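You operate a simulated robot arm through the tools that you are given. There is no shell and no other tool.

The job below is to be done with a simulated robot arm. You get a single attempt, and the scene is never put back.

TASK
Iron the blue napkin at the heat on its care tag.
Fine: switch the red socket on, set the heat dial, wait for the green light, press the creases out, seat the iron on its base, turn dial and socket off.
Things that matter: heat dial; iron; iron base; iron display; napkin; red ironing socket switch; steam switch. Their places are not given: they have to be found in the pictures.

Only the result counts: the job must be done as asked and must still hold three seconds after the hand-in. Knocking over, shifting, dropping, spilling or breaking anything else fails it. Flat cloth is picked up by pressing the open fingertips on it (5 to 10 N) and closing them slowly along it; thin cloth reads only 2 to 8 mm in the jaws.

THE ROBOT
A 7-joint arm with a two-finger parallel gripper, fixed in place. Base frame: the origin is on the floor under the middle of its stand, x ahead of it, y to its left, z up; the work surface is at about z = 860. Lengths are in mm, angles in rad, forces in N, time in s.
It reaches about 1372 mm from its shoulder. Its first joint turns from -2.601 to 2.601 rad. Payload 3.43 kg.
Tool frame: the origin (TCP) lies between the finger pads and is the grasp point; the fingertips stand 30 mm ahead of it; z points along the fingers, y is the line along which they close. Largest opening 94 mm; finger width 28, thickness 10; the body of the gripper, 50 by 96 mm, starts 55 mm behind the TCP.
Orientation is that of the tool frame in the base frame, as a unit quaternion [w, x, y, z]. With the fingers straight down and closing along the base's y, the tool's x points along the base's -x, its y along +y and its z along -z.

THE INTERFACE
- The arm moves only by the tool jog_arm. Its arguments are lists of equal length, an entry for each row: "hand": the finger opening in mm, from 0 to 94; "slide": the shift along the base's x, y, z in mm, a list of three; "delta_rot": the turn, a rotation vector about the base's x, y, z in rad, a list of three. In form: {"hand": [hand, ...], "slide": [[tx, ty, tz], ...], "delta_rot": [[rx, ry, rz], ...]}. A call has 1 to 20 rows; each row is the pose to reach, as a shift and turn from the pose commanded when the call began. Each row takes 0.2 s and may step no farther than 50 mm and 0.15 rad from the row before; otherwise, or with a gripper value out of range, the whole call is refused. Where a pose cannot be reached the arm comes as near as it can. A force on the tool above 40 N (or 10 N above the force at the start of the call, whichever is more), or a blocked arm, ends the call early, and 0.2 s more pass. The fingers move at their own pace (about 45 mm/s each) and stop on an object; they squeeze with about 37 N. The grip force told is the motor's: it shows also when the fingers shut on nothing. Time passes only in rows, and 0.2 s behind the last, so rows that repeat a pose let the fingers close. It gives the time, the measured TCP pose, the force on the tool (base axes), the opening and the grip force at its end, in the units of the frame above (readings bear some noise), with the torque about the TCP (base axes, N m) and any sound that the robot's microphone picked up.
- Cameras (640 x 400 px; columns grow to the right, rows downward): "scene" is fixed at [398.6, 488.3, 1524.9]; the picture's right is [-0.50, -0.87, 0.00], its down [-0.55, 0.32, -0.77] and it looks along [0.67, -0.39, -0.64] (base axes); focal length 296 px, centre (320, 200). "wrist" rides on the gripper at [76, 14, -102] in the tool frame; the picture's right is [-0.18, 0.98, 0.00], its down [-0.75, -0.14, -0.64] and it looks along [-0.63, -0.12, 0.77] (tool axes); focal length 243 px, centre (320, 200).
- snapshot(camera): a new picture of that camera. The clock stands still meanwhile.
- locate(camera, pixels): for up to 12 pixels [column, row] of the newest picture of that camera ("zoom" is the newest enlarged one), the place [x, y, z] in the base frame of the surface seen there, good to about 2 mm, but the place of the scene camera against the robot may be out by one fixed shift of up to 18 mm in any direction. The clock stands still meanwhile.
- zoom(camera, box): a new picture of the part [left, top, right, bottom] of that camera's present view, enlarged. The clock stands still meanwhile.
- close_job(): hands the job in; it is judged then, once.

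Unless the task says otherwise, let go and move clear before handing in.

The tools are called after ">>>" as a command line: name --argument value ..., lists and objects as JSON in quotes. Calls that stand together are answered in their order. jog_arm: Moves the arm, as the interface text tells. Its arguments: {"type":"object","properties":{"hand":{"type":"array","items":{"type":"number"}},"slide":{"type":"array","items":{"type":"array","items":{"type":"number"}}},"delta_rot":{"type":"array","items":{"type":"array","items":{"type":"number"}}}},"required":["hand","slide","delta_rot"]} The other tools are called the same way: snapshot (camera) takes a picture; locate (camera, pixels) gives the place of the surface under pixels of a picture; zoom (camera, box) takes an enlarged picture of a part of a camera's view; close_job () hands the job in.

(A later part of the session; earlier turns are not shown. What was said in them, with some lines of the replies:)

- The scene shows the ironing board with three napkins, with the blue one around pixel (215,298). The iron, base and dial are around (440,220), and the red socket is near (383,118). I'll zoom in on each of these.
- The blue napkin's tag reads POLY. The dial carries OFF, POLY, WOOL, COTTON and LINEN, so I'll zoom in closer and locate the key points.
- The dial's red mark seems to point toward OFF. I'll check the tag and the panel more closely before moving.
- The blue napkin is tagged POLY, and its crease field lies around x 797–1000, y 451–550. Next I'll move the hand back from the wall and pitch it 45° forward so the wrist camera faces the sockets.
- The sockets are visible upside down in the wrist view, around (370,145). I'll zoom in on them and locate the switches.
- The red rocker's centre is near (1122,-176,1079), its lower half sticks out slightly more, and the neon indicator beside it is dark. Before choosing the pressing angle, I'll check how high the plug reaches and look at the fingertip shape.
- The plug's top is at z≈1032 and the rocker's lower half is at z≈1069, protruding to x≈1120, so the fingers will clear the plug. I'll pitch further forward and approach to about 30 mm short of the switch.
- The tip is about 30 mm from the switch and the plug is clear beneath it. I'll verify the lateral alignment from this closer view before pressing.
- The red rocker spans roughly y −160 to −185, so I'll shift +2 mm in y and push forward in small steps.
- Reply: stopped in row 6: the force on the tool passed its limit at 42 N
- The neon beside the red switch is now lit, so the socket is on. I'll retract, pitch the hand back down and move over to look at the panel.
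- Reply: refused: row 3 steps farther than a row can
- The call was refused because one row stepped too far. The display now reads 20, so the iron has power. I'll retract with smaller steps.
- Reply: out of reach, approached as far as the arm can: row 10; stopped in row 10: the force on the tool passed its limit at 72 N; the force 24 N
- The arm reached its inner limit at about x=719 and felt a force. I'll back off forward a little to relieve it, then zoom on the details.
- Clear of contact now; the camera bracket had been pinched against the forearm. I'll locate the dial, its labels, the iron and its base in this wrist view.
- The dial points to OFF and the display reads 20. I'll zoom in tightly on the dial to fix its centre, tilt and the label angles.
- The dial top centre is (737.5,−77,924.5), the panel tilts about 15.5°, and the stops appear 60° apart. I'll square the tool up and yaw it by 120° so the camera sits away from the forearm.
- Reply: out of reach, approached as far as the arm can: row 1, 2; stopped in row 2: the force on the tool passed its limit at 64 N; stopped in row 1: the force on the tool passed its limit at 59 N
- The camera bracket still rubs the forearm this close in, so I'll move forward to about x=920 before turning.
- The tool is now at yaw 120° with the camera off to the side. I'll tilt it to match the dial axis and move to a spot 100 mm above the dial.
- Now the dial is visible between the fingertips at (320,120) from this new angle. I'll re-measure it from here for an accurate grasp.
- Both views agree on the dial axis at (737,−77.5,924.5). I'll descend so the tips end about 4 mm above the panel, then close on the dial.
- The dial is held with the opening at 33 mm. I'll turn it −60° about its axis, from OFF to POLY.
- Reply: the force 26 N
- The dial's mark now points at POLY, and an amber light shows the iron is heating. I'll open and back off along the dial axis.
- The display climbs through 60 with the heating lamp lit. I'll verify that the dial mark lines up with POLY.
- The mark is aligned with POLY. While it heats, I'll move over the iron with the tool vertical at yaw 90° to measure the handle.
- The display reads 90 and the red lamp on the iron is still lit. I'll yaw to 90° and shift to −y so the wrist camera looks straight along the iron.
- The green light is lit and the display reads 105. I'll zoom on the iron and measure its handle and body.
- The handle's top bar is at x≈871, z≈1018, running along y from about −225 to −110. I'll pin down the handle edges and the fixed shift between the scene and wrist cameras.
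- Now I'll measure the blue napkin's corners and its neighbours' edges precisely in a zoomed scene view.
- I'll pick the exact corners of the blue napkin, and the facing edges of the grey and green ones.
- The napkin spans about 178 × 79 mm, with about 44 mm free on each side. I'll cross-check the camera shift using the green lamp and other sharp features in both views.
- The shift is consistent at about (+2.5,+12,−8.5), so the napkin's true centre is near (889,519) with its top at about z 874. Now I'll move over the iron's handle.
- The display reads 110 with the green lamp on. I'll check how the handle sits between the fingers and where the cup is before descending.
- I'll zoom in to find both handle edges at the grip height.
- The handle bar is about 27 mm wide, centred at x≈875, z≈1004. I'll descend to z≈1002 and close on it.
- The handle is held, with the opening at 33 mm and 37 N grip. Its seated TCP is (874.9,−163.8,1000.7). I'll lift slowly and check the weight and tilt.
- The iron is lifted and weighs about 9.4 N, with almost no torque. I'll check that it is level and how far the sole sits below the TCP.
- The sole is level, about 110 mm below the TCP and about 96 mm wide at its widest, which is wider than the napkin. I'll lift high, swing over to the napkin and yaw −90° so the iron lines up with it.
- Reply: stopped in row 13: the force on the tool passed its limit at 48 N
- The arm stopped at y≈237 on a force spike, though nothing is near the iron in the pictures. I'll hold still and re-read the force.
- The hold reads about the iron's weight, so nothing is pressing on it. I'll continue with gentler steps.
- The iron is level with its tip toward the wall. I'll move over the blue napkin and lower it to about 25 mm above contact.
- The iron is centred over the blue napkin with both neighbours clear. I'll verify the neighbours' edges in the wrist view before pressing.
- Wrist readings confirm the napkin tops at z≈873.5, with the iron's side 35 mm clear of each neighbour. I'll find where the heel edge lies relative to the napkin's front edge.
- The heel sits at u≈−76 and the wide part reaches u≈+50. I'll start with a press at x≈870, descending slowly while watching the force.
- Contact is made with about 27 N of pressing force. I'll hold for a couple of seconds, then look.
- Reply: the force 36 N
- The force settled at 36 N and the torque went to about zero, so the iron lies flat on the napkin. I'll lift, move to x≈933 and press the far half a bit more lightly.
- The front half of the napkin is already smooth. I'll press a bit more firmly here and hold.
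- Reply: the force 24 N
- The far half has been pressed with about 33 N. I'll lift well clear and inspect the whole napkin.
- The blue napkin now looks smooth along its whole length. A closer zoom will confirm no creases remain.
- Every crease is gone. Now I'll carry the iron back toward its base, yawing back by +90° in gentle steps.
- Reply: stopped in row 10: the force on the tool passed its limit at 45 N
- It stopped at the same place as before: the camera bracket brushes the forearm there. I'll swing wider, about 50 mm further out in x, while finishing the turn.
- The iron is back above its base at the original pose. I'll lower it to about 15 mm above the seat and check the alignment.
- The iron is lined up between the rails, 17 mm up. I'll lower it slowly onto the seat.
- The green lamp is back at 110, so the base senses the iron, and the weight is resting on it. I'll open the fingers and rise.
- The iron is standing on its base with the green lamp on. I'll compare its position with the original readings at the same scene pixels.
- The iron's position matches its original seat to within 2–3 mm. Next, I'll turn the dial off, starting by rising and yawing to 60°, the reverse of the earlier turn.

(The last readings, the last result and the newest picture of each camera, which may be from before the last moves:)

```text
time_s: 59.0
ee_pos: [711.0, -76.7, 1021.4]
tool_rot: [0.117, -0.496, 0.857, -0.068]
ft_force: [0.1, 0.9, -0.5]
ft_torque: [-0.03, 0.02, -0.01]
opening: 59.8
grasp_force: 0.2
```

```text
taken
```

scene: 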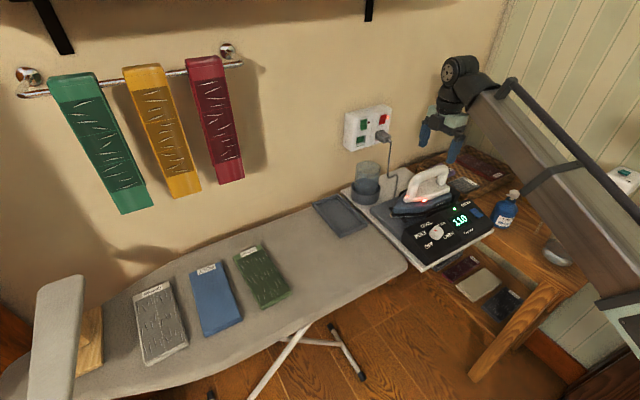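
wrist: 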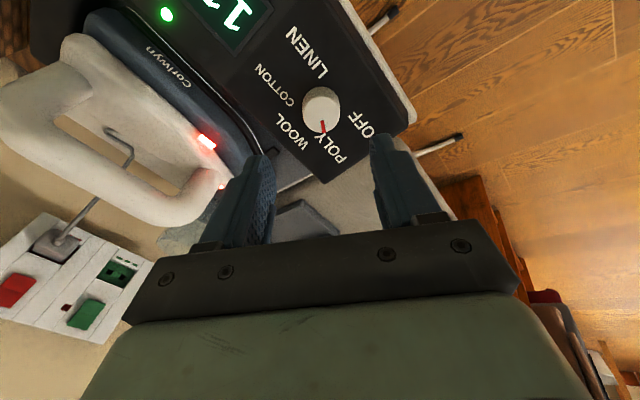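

The dial is between the fingers at (321,108), still at POLY. I'll descend along its axis and close on it.

>>> jog_arm --hand '[60, 60, 60, 30, 20, 20, 20]' --slide '[[9, -0.3, -33], [18, -0.5, -66], [24, -0.5, -88], [24, -0.5, -88], [24, -0.5, -88], [24, -0.5, -88], [24, -0.5, -88]]' --delta_rot '[[0, 0, 0], [0, 0, 0], [0, 0, 0], [0, 0, 0], [0, 0, 0], [0, 0, 0], [0, 0, 0]]'

>>> snapshot --camera "wrist"

```text
time_s: 60.6
ee_pos: [734.8, -77.2, 931.7]
tool_rot: [0.116, -0.496, 0.858, -0.066]
ft_force: [-17.2, 10.0, -16.7]
ft_torque: [0.47, 0.31, 0.1]
opening: 33.2
grasp_force: 45.1
```

```text
taken
```

wrist: 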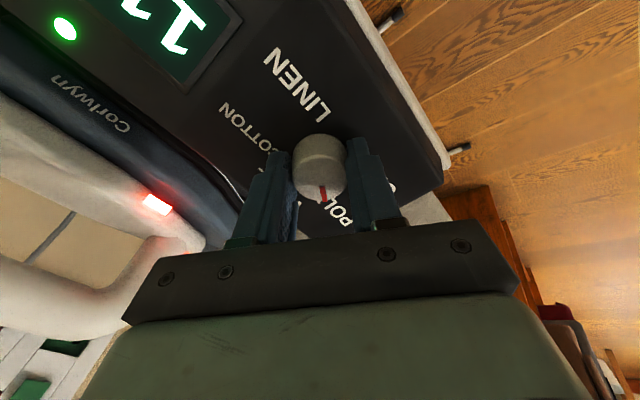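

The grip is slightly off-centre, with about 20 N sideways. I'll shift 1.7 mm to relieve it and turn the dial +60° back to OFF.

>>> jog_arm --hand '[20, 20, 20, 20, 20, 20, 20, 20, 20]' --slide '[[-1.5, 0.9, 0], [-1.5, 0.9, 0], [-1.5, 0.9, 0], [-1.5, 0.9, 0], [-1.5, 0.9, 0], [-1.5, 0.9, 0], [-1.5, 0.9, 0], [-1.5, 0.9, 0], [-1.5, 0.9, 0]]' --delta_rot '[[0, 0, 0], [-0.04, 0, 0.1443], [-0.08, 0, 0.2886], [-0.12, 0, 0.4329], [-0.16, 0, 0.5772], [-0.2, 0, 0.7215], [-0.24, 0, 0.8658], [-0.2796, 0, 1.009], [-0.2796, 0, 1.009]]'

>>> snapshot --camera "wrist"

>>> zoom --camera "scene" --box '[390, 180, 510, 270]'

```text
time_s: 62.6
ee_pos: [735.2, -75.8, 932.5]
tool_rot: [-0.069, 0.859, -0.493, 0.117]
ft_force: [-6.9, 6.0, -22.7]
ft_torque: [-0.46, 0.11, -0.13]
opening: 33.4
grasp_force: 45.5
```

```text
taken
```

wrist: 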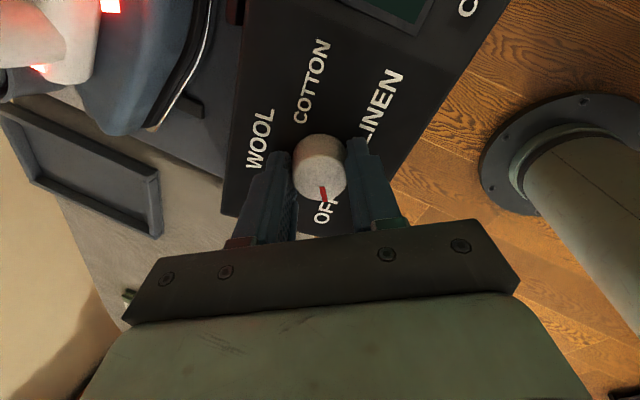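

```text
4.44 times, centred on (450, 225) of scene
```

zoom: 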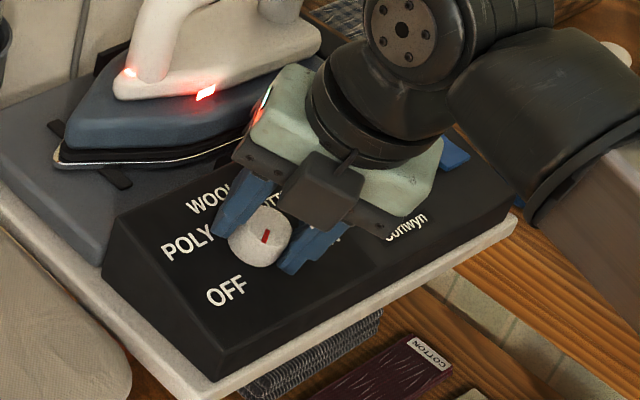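

The mark is back toward OFF. I'll release and back off along the axis to verify.

>>> jog_arm --hand '[50, 60, 60, 60, 60, 60]' --slide '[[0, 0, 0], [0, 0, 0], [-8, 0, 29], [-18, 0, 65], [-26, 0, 100], [-26, 0, 140]]' --delta_rot '[[0, 0, 0], [0, 0, 0], [0, 0, 0], [0, 0, 0], [0, 0, 0], [0, 0, 0]]'

>>> snapshot --camera "wrist"

>>> zoom --camera "scene" --box '[390, 180, 510, 270]'

```text
time_s: 64.0
ee_pos: [708.1, -77.1, 1074.8]
tool_rot: [-0.069, 0.858, -0.495, 0.118]
ft_force: [-0.3, 0.7, -0.7]
ft_torque: [0.0, 0.0, -0.03]
opening: 60.1
grasp_force: 0.1
```

```text
taken
```

wrist: 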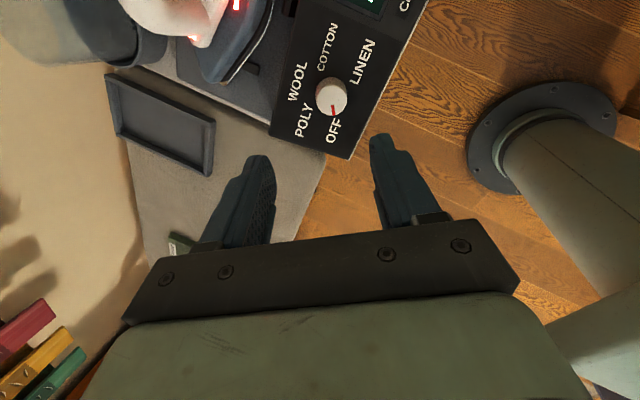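

```text
4.44 times, centred on (450, 225) of scene
```

zoom: 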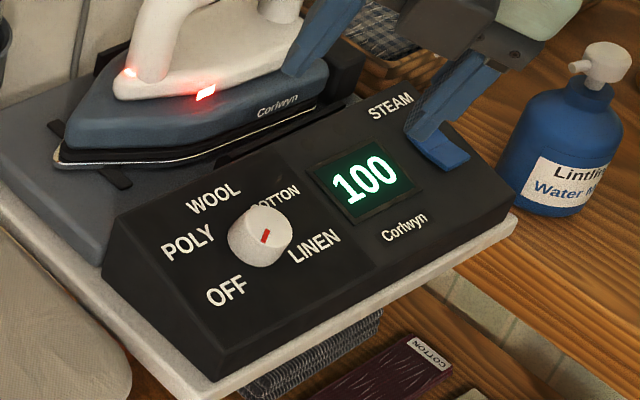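

The lamp is out and the display is falling through 100. I'll verify the dial is squarely at OFF.

>>> zoom --camera "wrist" --box '[270, 40, 400, 160]'

>>> zoom --camera "scene" --box '[405, 205, 465, 255]'

```text
3.33 times, centred on (335, 100) of wrist
```

zoom: 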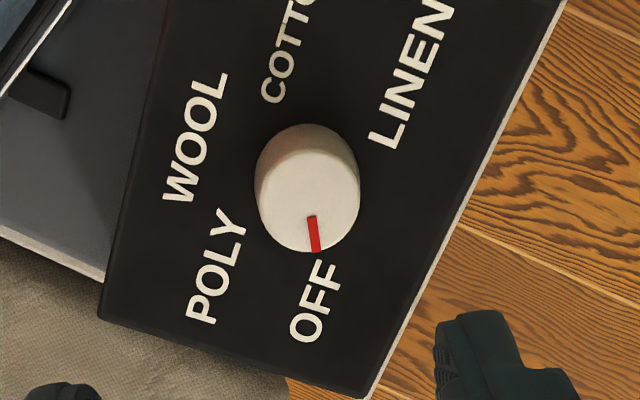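

```text
8.00 times, centred on (435, 230) of scene
```

zoom: 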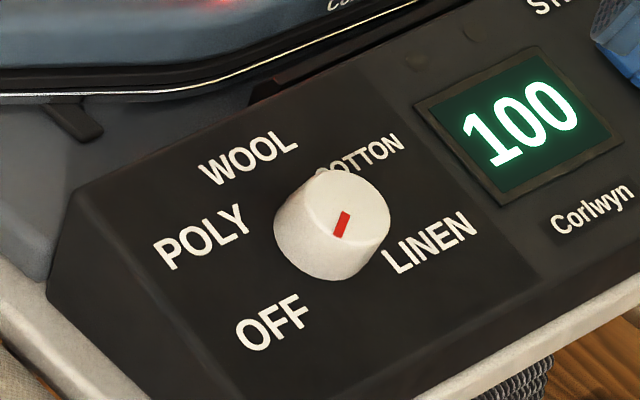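

The dial is exactly at OFF. Now for the socket: I'll rise and move out to x≈920, then yaw back to 0.

>>> jog_arm --hand '[60, 60, 60, 60, 60, 60, 60]' --slide '[[10, 0, 35], [35, -5, 65], [70, -10, 90], [112, -18, 100], [160, -25, 100], [205, -30, 100], [215, -30, 100]]' --delta_rot '[[0, 0.05, 0], [0, 0.1, 0], [0, 0.16, 0], [0, 0.21, 0], [0, 0.27, 0], [0, 0.27, 0], [0, 0.27, 0]]'

>>> jog_arm --hand '[60, 60, 40, 20, 0, 0, 0, 0, 0, 0, 0, 0, 0, 0, 0, 0]' --slide '[[0, 0, 0], [0, 0, 0], [0, 0, 0], [0, 0, 0], [0, 0, 0], [0, 0, 0], [0, 0, 0], [0, 0, 0], [0, 0, 0], [0, 0, 0], [0, 0, 0], [0, 0, 0], [0, 0, 0], [0, 0, 0], [0, 0, 0], [0, 0, 0]]' --delta_rot '[[0, 0, -0.1], [0, 0, -0.24], [0, 0, -0.38], [0, 0, -0.52], [0, 0, -0.66], [0, 0, -0.8], [0, 0, -0.94], [0, 0, -1.08], [0, 0, -1.22], [0, 0, -1.36], [0, 0, -1.5], [0, 0, -1.64], [0, 0, -1.78], [0, 0, -1.92], [0, 0, -2.06], [0, 0, -2.094]]'

>>> snapshot --camera "scene"

```text
time_s: 65.6
ee_pos: [923.0, -107.0, 1171.3]
tool_rot: [-0.001, 0.867, -0.499, 0.001]
ft_force: [0.5, 0.2, 0.2]
ft_torque: [0.0, 0.0, 0.03]
opening: 60.1
grasp_force: 0.1
```

```text
time_s: 69.0
ee_pos: [922.4, -107.2, 1173.4]
tool_rot: [0.0, 0.001, 1.0, -0.001]
ft_force: [-0.4, 0.9, -0.6]
ft_torque: [0.0, -0.02, 0.0]
opening: 0.0
grasp_force: 32.4
```

```text
taken
```

scene: 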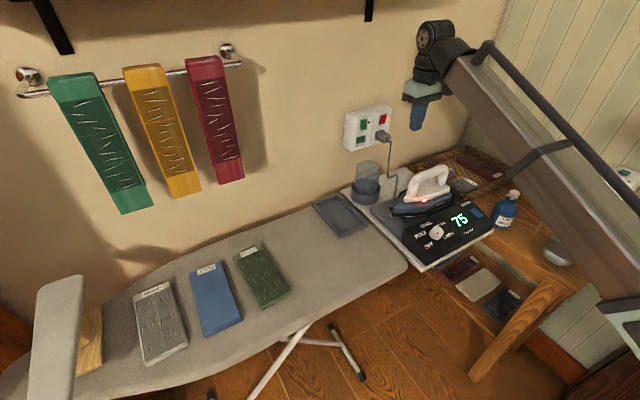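

Yaw is back to 0 with the fingers closed, and the display is down to 75. I'll pitch forward 60° and approach the red switch's upper half, which should now be protruding.

>>> jog_arm --hand '[0, 0, 0, 0, 0, 0, 0, 0, 0]' --slide '[[0, -10, 0], [0, -25, 0], [10, -40, 0], [25, -55, -10], [45, -66, -30], [70, -66, -50], [100, -66, -65], [130, -66, -80], [130, -66, -80]]' --delta_rot '[[0, -0.13, 0], [0, -0.26, 0], [0, -0.39, 0], [0, -0.52, 0], [0, -0.65, 0], [0, -0.78, 0], [0, -0.91, 0], [0, -1.047, 0], [0, -1.047, 0]]'

>>> snapshot --camera "wrist"

>>> zoom --camera "scene" --box '[335, 75, 455, 165]'

```text
time_s: 71.0
ee_pos: [1054.3, -174.3, 1092.2]
tool_rot: [0.501, -0.001, 0.865, -0.001]
ft_force: [-0.5, 0.2, 0.0]
ft_torque: [0.03, 0.01, -0.01]
opening: 0.3
grasp_force: 33.0
```

```text
taken
```

wrist: 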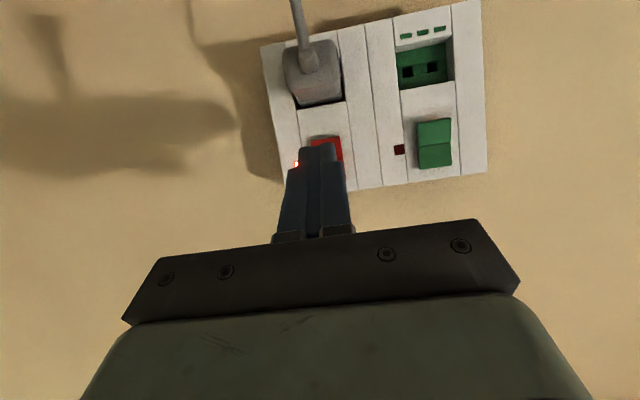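

```text
4.44 times, centred on (395, 120) of scene
```

zoom: 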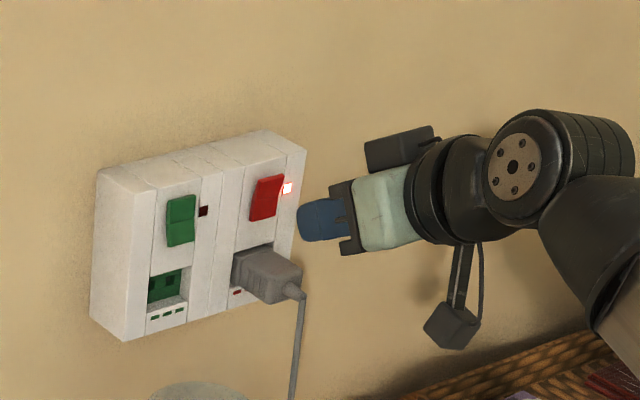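

The neon is lit and the red rocker's upper half sticks out. I'll push it in with small steps.

>>> jog_arm --hand '[0, 0, 0, 0, 0, 0, 0]' --slide '[[14, 1.3, 0], [24, 1.3, 0], [29, 1.3, 0], [32, 1.3, 0], [35, 1.3, 0], [38, 1.3, 0], [40, 1.3, 0]]' --delta_rot '[[0, 0, 0], [0, 0, 0], [0, 0, 0], [0, 0, 0], [0, 0, 0], [0, 0, 0], [0, 0, 0]]'

>>> zoom --camera "scene" --box '[335, 75, 455, 165]'

```text
time_s: 72.6
ee_pos: [1090.1, -170.8, 1091.7]
tool_rot: [0.499, -0.001, 0.867, 0.0]
ft_force: [-25.2, 1.7, -1.6]
ft_torque: [0.06, 0.12, 0.01]
opening: 0.0
grasp_force: 32.8
```

```text
4.44 times, centred on (395, 120) of scene
```

zoom: 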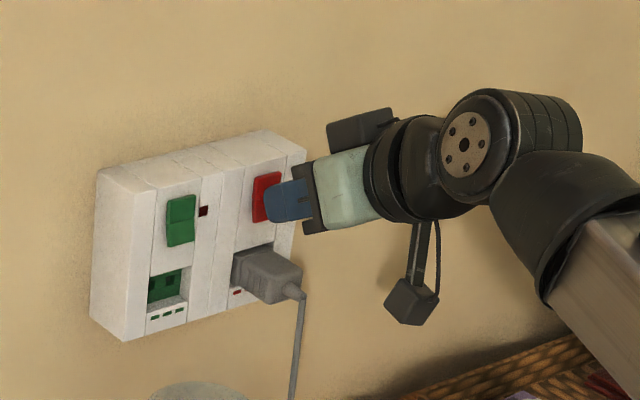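

The rocker appears to have flipped. I'll pull straight back and check the neon and display.

>>> jog_arm --hand '[0, 0, 0, 0, 0, 0]' --slide '[[-15, 0, 0], [-50, 0, 3], [-90, 0, 15], [-130, 0, 30], [-150, 0, 50], [-150, 0, 60]]' --delta_rot '[[0, 0, 0], [0, 0, 0], [0, 0.1, 0], [0, 0.22, 0], [0, 0.35, 0], [0, 0.45, 0]]'

>>> zoom --camera "scene" --box '[335, 75, 455, 165]'

>>> snapshot --camera "scene"

>>> snapshot --camera "wrist"

```text
time_s: 74.0
ee_pos: [942.7, -172.9, 1153.0]
tool_rot: [0.293, -0.001, 0.956, -0.001]
ft_force: [0.4, -0.2, 0.0]
ft_torque: [-0.01, 0.03, 0.0]
opening: 0.0
grasp_force: 33.5
```

```text
4.44 times, centred on (395, 120) of scene
```

zoom: 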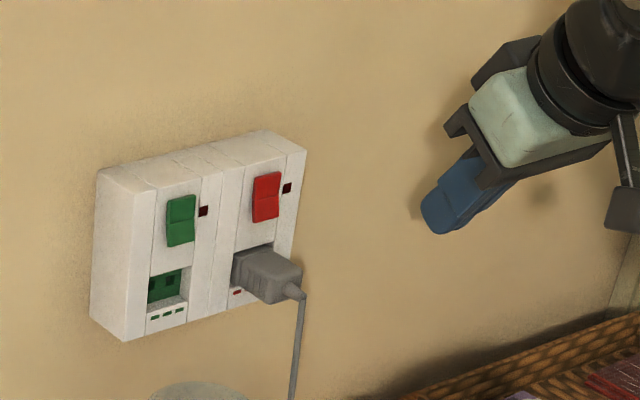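

```text
taken
```

scene: 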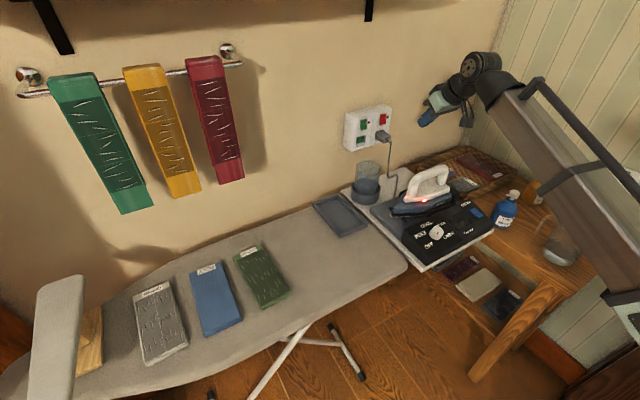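

```text
taken
```

wrist: 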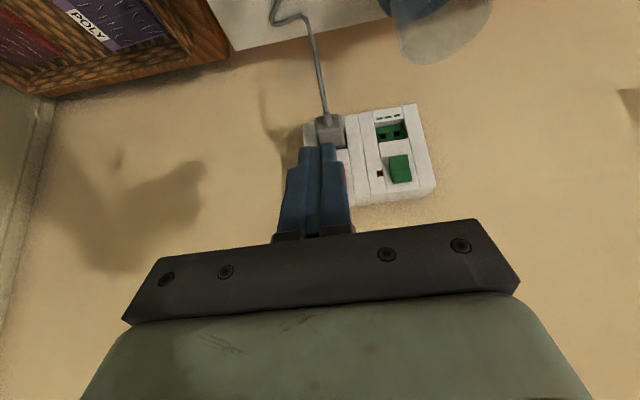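

The neon and the display are both dark, so the socket is off. I'll check that the iron, bottles and napkin are all undisturbed before handing in.

>>> zoom --camera "scene" --box '[350, 140, 610, 290]'

>>> zoom --camera "scene" --box '[120, 230, 300, 360]'

```text
2.46 times, centred on (480, 215) of scene
```

zoom: 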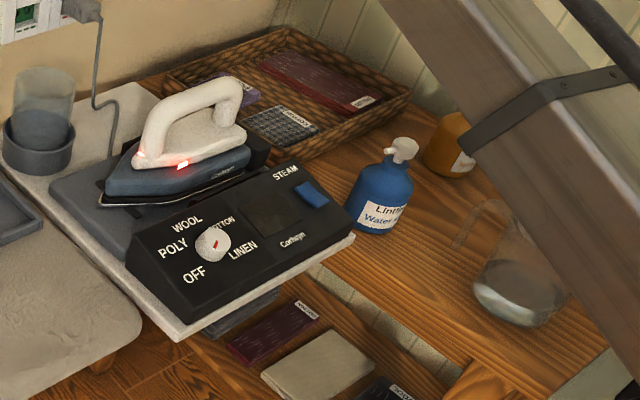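

```text
3.08 times, centred on (210, 295) of scene
```

zoom: 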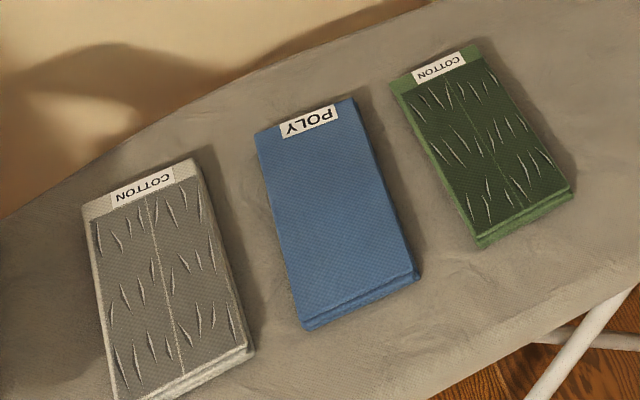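

The blue napkin is smooth, and the iron is seated on its base with the dial at OFF and the socket dark. The other items look unmoved, and the gripper is empty and well clear, so I'm handing in the job.

>>> close_job

```text
The job is handed in.
```

The blue napkin is ironed at the POLY setting its care tag calls for, and I've handed the job in. I don't have the judge's result yet.

- **Heating:** I switched on the red socket and set the dial to POLY. The green light came on at 105 °C and the display settled at 110.
- **Ironing:** I pressed each half of the napkin for about two seconds. The close-up pictures afterwards showed no creases left.
- **Shutting down:** The iron is back on its base within 2–3 mm of where it started. The dial is at OFF, the socket light and display are dark, and I left the steam switch alone.
- **Force stops:** While carrying the iron, the arm stopped twice when the force limit tripped. I think the camera bracket was touching the robot's own forearm. I saw nothing else near the iron either time, and the iron stayed in the grip.
- **Surroundings:** In the final pictures, the other napkins, bottles, tray and cup looked unmoved.
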